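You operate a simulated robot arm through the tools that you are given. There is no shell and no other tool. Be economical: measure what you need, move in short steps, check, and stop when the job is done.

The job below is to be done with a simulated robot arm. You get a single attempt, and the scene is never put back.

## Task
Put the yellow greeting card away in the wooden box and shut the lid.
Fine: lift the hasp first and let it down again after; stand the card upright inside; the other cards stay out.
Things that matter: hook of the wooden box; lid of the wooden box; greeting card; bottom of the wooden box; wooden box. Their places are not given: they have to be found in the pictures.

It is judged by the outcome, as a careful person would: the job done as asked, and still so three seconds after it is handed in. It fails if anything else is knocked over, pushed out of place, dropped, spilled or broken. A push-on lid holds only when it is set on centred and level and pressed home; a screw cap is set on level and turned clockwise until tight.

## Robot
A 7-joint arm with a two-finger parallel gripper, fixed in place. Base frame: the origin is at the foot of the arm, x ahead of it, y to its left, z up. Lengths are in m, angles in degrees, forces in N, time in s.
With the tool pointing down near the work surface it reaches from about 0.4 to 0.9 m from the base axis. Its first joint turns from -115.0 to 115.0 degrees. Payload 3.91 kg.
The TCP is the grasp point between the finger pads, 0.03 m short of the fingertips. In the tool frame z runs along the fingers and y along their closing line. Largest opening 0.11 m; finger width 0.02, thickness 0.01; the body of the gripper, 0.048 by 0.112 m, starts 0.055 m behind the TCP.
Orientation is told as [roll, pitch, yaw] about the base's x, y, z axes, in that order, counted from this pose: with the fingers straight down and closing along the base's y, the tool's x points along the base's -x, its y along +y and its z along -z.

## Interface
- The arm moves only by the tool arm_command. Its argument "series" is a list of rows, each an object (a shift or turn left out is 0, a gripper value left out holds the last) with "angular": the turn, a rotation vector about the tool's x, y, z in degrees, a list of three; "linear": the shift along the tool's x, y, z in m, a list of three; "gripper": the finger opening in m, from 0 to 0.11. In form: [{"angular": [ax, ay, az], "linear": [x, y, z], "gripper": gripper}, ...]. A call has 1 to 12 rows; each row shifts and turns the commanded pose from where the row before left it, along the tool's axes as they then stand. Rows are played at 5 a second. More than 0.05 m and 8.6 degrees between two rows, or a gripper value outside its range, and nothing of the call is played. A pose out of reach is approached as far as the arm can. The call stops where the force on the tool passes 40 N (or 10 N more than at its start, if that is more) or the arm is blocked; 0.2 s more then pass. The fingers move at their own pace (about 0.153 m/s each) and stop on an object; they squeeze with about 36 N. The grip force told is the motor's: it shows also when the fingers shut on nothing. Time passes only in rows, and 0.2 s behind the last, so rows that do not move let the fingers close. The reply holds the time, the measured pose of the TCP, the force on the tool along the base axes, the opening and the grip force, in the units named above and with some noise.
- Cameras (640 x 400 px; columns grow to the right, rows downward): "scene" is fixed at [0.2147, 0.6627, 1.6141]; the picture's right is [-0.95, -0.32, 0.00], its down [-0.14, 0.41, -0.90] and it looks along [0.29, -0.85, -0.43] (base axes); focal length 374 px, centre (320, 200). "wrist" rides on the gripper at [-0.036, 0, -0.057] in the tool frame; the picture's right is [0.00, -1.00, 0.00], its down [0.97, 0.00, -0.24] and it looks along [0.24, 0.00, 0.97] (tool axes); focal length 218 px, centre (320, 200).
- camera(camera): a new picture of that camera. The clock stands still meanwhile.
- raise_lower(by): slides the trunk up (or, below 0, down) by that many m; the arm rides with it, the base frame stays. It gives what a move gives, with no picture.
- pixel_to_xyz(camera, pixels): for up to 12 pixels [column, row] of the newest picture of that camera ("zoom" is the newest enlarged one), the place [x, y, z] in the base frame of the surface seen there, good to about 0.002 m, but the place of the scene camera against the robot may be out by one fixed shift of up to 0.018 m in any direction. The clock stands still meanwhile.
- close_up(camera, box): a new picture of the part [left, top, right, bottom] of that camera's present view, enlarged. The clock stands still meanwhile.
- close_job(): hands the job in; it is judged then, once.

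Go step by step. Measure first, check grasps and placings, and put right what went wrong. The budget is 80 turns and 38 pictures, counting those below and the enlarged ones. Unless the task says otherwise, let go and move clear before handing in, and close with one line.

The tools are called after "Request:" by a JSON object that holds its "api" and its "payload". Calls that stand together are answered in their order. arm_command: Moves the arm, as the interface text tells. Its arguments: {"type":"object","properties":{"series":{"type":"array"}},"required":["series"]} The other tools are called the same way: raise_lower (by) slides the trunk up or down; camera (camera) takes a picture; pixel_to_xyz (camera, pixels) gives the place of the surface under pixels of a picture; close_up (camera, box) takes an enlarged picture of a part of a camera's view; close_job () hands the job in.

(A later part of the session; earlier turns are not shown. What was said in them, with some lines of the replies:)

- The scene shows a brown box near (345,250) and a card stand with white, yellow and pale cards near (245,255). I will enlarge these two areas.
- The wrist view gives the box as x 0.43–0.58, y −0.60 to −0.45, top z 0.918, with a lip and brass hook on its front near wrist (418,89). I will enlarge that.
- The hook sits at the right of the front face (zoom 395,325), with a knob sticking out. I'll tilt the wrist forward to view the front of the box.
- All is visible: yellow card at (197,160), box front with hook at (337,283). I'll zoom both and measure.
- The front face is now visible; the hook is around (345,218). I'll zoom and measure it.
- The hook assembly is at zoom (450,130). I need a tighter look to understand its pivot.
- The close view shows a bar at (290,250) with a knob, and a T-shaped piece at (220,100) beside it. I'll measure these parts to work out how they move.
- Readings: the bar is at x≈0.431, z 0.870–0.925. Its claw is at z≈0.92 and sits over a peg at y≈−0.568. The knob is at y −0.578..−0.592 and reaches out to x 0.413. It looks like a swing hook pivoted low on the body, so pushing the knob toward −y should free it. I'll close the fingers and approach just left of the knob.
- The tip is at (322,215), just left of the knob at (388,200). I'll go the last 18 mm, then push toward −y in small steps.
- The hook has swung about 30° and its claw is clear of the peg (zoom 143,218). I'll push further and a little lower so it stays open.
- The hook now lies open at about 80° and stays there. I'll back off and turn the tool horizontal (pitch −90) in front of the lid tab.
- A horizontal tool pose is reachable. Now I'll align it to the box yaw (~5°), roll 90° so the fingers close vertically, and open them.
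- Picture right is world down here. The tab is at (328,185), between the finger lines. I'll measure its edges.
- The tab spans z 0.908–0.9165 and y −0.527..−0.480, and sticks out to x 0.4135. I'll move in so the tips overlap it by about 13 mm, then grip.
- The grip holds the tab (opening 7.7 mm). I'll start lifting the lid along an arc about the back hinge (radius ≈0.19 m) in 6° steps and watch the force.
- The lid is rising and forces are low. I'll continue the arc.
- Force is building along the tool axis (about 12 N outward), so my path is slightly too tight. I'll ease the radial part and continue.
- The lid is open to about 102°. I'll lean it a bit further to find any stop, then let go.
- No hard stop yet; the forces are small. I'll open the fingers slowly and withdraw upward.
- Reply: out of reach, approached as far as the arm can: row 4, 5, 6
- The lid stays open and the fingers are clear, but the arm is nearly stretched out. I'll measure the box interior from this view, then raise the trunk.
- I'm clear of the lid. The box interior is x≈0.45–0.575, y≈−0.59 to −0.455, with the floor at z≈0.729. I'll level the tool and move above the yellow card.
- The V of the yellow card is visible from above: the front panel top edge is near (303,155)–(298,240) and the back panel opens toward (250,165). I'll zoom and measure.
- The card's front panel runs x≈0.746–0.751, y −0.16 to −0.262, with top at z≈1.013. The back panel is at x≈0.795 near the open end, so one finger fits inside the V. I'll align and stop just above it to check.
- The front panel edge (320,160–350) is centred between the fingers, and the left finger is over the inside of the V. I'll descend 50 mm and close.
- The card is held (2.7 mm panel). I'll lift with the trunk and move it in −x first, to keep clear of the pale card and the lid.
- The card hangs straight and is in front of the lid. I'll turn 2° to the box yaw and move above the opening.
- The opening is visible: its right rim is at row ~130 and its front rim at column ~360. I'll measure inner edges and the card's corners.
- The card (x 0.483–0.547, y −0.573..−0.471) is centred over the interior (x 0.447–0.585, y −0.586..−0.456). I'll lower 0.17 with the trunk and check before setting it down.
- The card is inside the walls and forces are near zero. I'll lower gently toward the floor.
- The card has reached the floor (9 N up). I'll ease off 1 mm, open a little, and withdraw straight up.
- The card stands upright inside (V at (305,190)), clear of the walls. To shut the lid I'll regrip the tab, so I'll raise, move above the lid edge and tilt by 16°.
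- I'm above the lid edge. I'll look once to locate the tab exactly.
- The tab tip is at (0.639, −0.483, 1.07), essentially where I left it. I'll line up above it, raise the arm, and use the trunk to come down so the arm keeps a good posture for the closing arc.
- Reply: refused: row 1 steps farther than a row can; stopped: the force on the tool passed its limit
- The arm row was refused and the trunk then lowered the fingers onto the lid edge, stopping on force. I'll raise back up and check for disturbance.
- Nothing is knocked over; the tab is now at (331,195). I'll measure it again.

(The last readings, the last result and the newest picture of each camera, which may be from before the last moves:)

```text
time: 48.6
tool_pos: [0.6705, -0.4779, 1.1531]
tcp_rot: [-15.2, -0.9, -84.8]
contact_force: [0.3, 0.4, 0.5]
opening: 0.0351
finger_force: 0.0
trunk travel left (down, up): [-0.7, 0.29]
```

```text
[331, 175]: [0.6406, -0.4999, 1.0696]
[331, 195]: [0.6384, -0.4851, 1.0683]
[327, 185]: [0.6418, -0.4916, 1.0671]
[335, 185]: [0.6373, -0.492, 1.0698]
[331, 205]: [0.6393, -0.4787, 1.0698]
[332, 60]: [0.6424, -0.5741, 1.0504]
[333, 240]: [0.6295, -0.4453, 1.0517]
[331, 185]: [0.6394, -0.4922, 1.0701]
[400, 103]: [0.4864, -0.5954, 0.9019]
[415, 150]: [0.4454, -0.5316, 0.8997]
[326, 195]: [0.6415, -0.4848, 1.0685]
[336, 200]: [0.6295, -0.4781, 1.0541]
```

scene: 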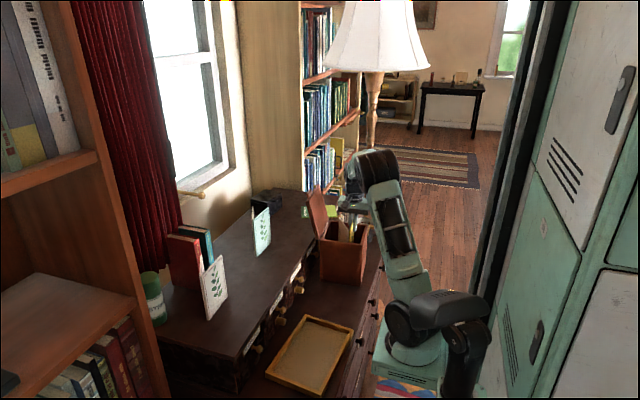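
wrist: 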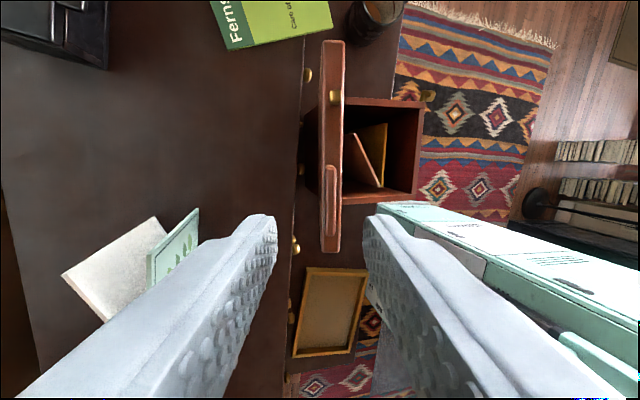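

The lid hasn't moved (tab tip at 0.6395, −0.486, 1.0695). I'll redo the alignment with smaller rows and check before descending.

Request:
{"api": "arm_command", "payload": {"series": [{"linear": [-0.0013, -0.0157, -0.0269]}, {"linear": [-0.0013, -0.0157, -0.0269]}, {"linear": [-0.0013, -0.0157, -0.0268]}, {}]}}

```text
time: 49.6
tool_pos: [0.6474, -0.4828, 1.2434]
tcp_rot: [-15.3, -0.8, -84.8]
contact_force: [0.2, -0.6, -0.3]
opening: 0.0351
finger_force: 0.1
trunk travel left (down, up): [-0.7, 0.29]
```

Aligned at (0.647, −0.483). Now I'll bring the trunk down to just above the tab, then move in along the fingers.

Request:
{"api": "raise_lower", "payload": {"by": -0.135}}

Request:
{"api": "arm_command", "payload": {"series": [{"linear": [-0.0023, 0.0022, 0.008]}, {"linear": [0, 0, 0.008]}, {"linear": [0, 0, 0.0063]}, {}]}}

```text
time: 51.2
tool_pos: [0.6466, -0.4825, 1.1094]
tcp_rot: [-15.2, -0.8, -84.8]
contact_force: [0.7, 0.3, -0.4]
opening: 0.035
finger_force: 0.1
trunk travel left (down, up): [-0.565, 0.425]
```

```text
time: 52.2
tool_pos: [0.6428, -0.485, 1.0864]
tcp_rot: [-15.2, -0.8, -84.9]
contact_force: [0.6, -0.1, 0.6]
opening: 0.0349
finger_force: 0.1
trunk travel left (down, up): [-0.565, 0.425]
```

No contact, and the fingers straddle the tab. I'll close on it.

Request:
{"api": "arm_command", "payload": {"series": [{"gripper": 0.02}, {"gripper": 0.005}, {}, {}]}}

```text
time: 53.2
tool_pos: [0.6434, -0.4861, 1.0873]
tcp_rot: [-15.2, -0.8, -84.9]
contact_force: [2.4, 0.6, -0.2]
opening: 0.0076
finger_force: 35.9
trunk travel left (down, up): [-0.565, 0.425]
```

Tab regripped (7.6 mm). I'll reverse the arc in 6° steps, watching forces.

Request:
{"api": "arm_command", "payload": {"series": [{"angular": [-6, 0, 0], "linear": [0, -0.0201, 0.0005]}, {"angular": [-6, 0, 0], "linear": [0, -0.0201, 0.0005]}, {"angular": [-6, 0, 0], "linear": [0, -0.0201, 0.0005]}, {"angular": [-6, 0, 0], "linear": [0, -0.0201, 0.0005]}]}}

```text
time: 54.2
tool_pos: [0.5655, -0.4927, 1.094]
tcp_rot: [8.9, -0.8, -84.8]
contact_force: [1.6, 2.5, 4.2]
opening: 0.0077
finger_force: 36.4
trunk travel left (down, up): [-0.565, 0.425]
```

Request:
{"api": "arm_command", "payload": {"series": [{"angular": [-6, 0, 0], "linear": [0, -0.0201, 0.0003]}, {"angular": [-6, 0, 0], "linear": [0, -0.0201, 0.0003]}, {"angular": [-6, 0, 0], "linear": [0, -0.0201, 0.0003]}, {"angular": [-6, 0, 0], "linear": [0, -0.0201, 0.0003]}]}}

```text
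time: 55.2
tool_pos: [0.4876, -0.4981, 1.0669]
tcp_rot: [32.7, -0.7, -84.7]
contact_force: [4.3, -0.9, 0.0]
opening: 0.0079
finger_force: 35.9
trunk travel left (down, up): [-0.565, 0.425]
```

Request:
{"api": "arm_command", "payload": {"series": [{"angular": [-6, 0, 0], "linear": [0, -0.0201, 0.0003]}, {"angular": [-6, 0, 0], "linear": [0, -0.0201, 0.0003]}, {"angular": [-6, 0, 0], "linear": [0, -0.0201, 0.0003]}, {"angular": [-6, 0, 0], "linear": [0, -0.0201, 0.0003]}]}}

```text
time: 56.2
tool_pos: [0.4302, -0.504, 1.013]
tcp_rot: [56.7, -0.9, -84.9]
contact_force: [2.7, 0.2, 1.1]
opening: 0.0075
finger_force: 36.3
trunk travel left (down, up): [-0.565, 0.425]
```

Request:
{"api": "arm_command", "payload": {"series": [{"angular": [-6, 0, 0], "linear": [0, -0.0201, 0.0004]}, {"angular": [-6, 0, 0], "linear": [0, -0.0201, 0.0004]}, {"angular": [-6, 0, 0], "linear": [0, -0.0201, 0.0004]}, {"angular": [-6, 0, 0], "linear": [0, -0.0201, 0.0004]}, {"angular": [-5, 0, 0], "linear": [0, -0.0167, 0.0003]}]}}

```text
time: 57.4
tool_pos: [0.3978, -0.5097, 0.9233]
tcp_rot: [85.8, -1.0, -84.9]
contact_force: [-6.9, 6.9, 2.5]
opening: 0.008
finger_force: 35.4
trunk travel left (down, up): [-0.565, 0.425]
```

About 3–4° remain to closed. I'll finish gently.

Request:
{"api": "arm_command", "payload": {"series": [{"angular": [-2, 0, 0], "linear": [0, -0.0067, -0.0005]}, {"angular": [-1.5, 0, 0], "linear": [0, -0.004, -0.0005]}, {}]}}

```text
time: 58.2
tool_pos: [0.3953, -0.5116, 0.9158]
tcp_rot: [89.4, -0.9, -84.7]
contact_force: [7.2, 4.1, 12.0]
opening: 0.0076
finger_force: 35.9
trunk travel left (down, up): [-0.565, 0.425]
```

The upward force of 12 N suggests the lid is on its seat. I'll press 1.5 mm more, then release and back straight out for a look.

Request:
{"api": "arm_command", "payload": {"series": [{"linear": [0, -0.0015, 0]}, {}, {"gripper": 0.015}, {"gripper": 0.03}, {"linear": [0, 0, -0.02]}, {"linear": [0, 0, -0.04]}, {"linear": [0, 0, -0.03]}]}}

Request:
{"api": "camera", "payload": {"camera": "wrist"}}

```text
time: 59.8
tool_pos: [0.3038, -0.5215, 0.9131]
tcp_rot: [89.3, -0.7, -84.8]
contact_force: [0.7, -0.1, 0.4]
opening: 0.0299
finger_force: 0.1
trunk travel left (down, up): [-0.565, 0.425]
```

```text
3 pictures are left
```

wrist: 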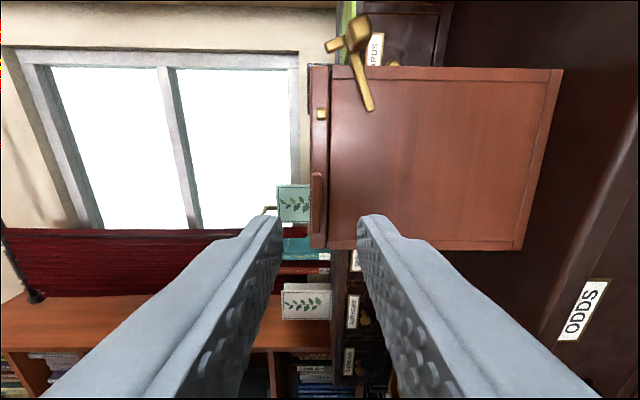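

The lid is shut. The hook lies from its pivot (369,105) to the knob (355,33). I'll measure the lid and hook parts.

Request:
{"api": "pixel_to_xyz", "payload": {"camera": "wrist", "pixels": [[318, 190], [312, 195], [322, 195], [321, 113], [369, 106], [362, 75], [358, 33], [348, 38], [332, 46], [364, 22], [352, 30], [325, 140]]}}

Request:
{"api": "close_up", "payload": {"camera": "wrist", "box": [290, 0, 410, 130]}}

Request:
{"api": "pixel_to_xyz", "payload": {"camera": "zoom", "pixels": [[160, 290], [210, 200], [220, 300], [395, 500], [300, 200], [340, 100], [370, 150], [400, 200], [320, 250], [360, 330], [300, 320], [250, 380]]}}

```text
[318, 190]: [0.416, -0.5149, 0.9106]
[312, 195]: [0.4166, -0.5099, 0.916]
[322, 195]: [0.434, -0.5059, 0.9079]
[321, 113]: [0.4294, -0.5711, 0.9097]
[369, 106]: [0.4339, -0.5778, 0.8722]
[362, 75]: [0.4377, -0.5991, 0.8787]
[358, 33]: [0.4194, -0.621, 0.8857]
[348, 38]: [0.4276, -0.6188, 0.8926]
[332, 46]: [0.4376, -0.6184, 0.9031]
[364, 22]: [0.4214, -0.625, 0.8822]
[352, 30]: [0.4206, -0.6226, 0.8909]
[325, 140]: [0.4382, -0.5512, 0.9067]
```

```text
3.08 times, centred on (350, 65) of wrist
```

zoom: 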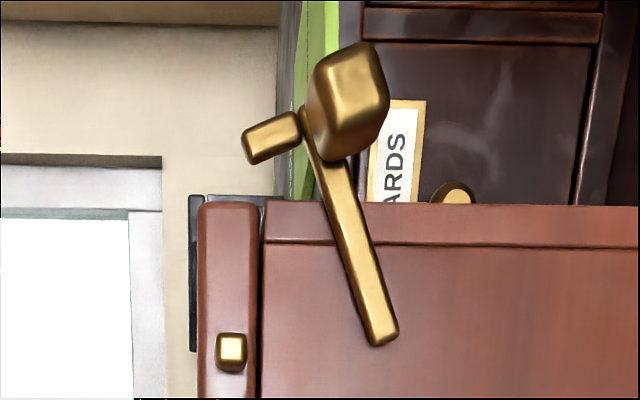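

```text
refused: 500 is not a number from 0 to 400
```

The hook is pivoted at (y −0.577, z 0.872) and its knob is at about (0.421, −0.6215, 0.886), some 72° from upright. I'll close the fingers and bring the tip just under the knob, to push it back up along its arc.

Request:
{"api": "arm_command", "payload": {"series": [{"linear": [-0.0387, -0.018, 0], "gripper": 0}, {"linear": [-0.0387, -0.018, 0]}, {"linear": [-0.0388, -0.018, 0]}, {"linear": [0, 0, 0.03]}, {"linear": [0, 0, 0.03]}, {"linear": [0, 0, 0.02]}, {}]}}

```text
time: 61.4
tool_pos: [0.3954, -0.6273, 0.8597]
tcp_rot: [89.2, -0.9, -84.8]
contact_force: [-0.1, -0.3, -0.5]
opening: 0.0
finger_force: 36.2
trunk travel left (down, up): [-0.565, 0.425]
```

The tip is under the knob with no contact. I'll follow the arc upward and toward +y.

Request:
{"api": "arm_command", "payload": {"series": [{"linear": [-0.0028, 0.0077, 0]}, {"linear": [0.0001, 0.0106, 0]}, {"linear": [0.0023, 0.0102, 0]}, {"linear": [0.0045, 0.0096, 0]}, {"linear": [0.0063, 0.0086, 0]}, {"linear": [0.0065, 0.0059, 0]}, {"linear": [0.0044, 0.0029, 0]}]}}

Request:
{"api": "close_up", "payload": {"camera": "wrist", "box": [220, 60, 420, 260]}}

Request:
{"api": "pixel_to_xyz", "payload": {"camera": "zoom", "pixels": [[320, 200], [300, 200], [340, 200], [280, 250], [320, 250], [300, 300], [340, 300], [280, 300], [360, 300], [300, 350], [330, 350], [360, 250]]}}

```text
time: 63.0
tool_pos: [0.3942, -0.6062, 0.9141]
tcp_rot: [89.1, -0.7, -84.8]
contact_force: [-1.9, -5.1, -0.7]
opening: 0.0
finger_force: 35.6
trunk travel left (down, up): [-0.565, 0.425]
```

```text
2.00 times, centred on (320, 160) of wrist
```

zoom: 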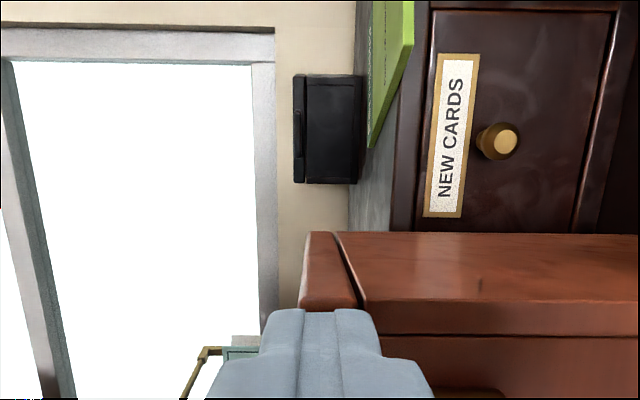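

```text
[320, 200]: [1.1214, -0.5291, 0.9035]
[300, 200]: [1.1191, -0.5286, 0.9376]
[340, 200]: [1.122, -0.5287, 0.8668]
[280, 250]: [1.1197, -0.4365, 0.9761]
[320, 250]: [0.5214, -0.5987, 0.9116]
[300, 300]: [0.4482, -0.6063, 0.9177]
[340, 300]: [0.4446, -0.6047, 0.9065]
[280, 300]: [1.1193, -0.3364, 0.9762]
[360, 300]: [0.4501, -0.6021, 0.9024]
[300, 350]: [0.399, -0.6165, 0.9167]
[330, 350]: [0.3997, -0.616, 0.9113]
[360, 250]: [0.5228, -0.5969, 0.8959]
```

A 5 N lateral force, with the finger's left face at y≈−0.5935, matches the knob's original closed position. I'll nudge 1.5 mm more and back away to look.

Request:
{"api": "arm_command", "payload": {"series": [{"linear": [0.0015, 0, 0]}, {}, {"linear": [-0.008, 0, 0]}, {"linear": [0, 0, -0.04]}, {"linear": [0.03, 0, -0.04]}, {"linear": [0.03, 0, 0], "gripper": 0.06}]}}

Request:
{"api": "camera", "payload": {"camera": "wrist"}}

Request:
{"api": "pixel_to_xyz", "payload": {"camera": "wrist", "pixels": [[320, 100], [320, 120], [330, 100], [340, 100], [320, 80], [330, 80], [350, 100], [310, 100], [320, 180], [320, 140], [310, 120], [330, 140]]}}

```text
time: 64.4
tool_pos: [0.3098, -0.5606, 0.9152]
tcp_rot: [89.3, -0.8, -84.8]
contact_force: [0.6, 0.2, 0.0]
opening: 0.0598
finger_force: 0.0
trunk travel left (down, up): [-0.565, 0.425]
```

```text
0 pictures are left
```

wrist: 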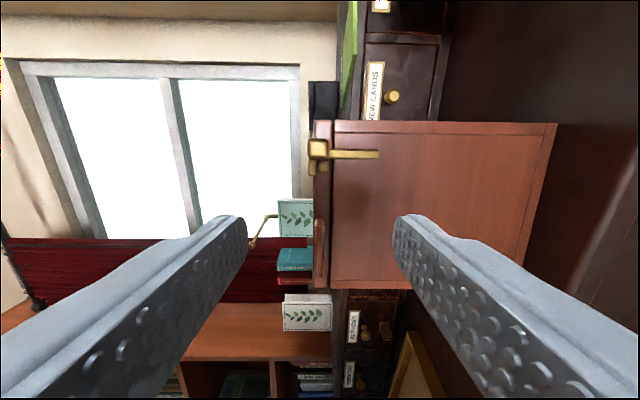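

```text
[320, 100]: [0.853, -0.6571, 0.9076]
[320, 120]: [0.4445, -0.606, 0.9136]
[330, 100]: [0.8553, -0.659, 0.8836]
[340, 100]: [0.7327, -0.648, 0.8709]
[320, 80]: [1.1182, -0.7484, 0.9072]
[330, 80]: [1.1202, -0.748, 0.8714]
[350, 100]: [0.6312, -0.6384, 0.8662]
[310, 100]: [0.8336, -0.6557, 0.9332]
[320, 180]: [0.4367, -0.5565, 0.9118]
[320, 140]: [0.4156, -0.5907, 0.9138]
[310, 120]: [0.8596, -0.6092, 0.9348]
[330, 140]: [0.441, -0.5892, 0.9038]
```

The hook bar is upright again (from (378,153) to the knob at (318,150)). I'll confirm claw over peg by measuring pixels around it.

Request:
{"api": "pixel_to_xyz", "payload": {"camera": "wrist", "pixels": [[375, 154], [360, 154], [345, 155], [335, 156], [318, 150], [311, 155], [311, 162], [311, 168], [311, 172], [317, 164], [321, 168], [326, 168]]}}

```text
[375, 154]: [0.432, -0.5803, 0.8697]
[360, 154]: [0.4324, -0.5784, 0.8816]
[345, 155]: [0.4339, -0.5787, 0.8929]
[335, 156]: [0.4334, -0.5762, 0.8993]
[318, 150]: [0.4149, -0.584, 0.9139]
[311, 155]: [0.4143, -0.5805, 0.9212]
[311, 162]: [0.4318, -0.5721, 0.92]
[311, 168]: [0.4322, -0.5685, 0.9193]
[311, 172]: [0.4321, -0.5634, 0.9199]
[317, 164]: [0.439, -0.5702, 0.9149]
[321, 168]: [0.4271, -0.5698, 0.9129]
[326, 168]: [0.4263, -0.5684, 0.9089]
```

The claw (z≈0.92, y −0.572..−0.563) sits over the peg (z≈0.91) as at the start, the lid is shut, and the gripper is clear. I'll hand it in.

Request:
{"api": "close_job", "payload": {}}

```text
The job is handed in.
```

The yellow card is standing upright in the wooden box, the lid is shut, the hasp is back down over its peg, and the other cards stayed out. While regripping the lid the gripper bumped its edge, but nothing fell. The box may have shifted about 2 mm.
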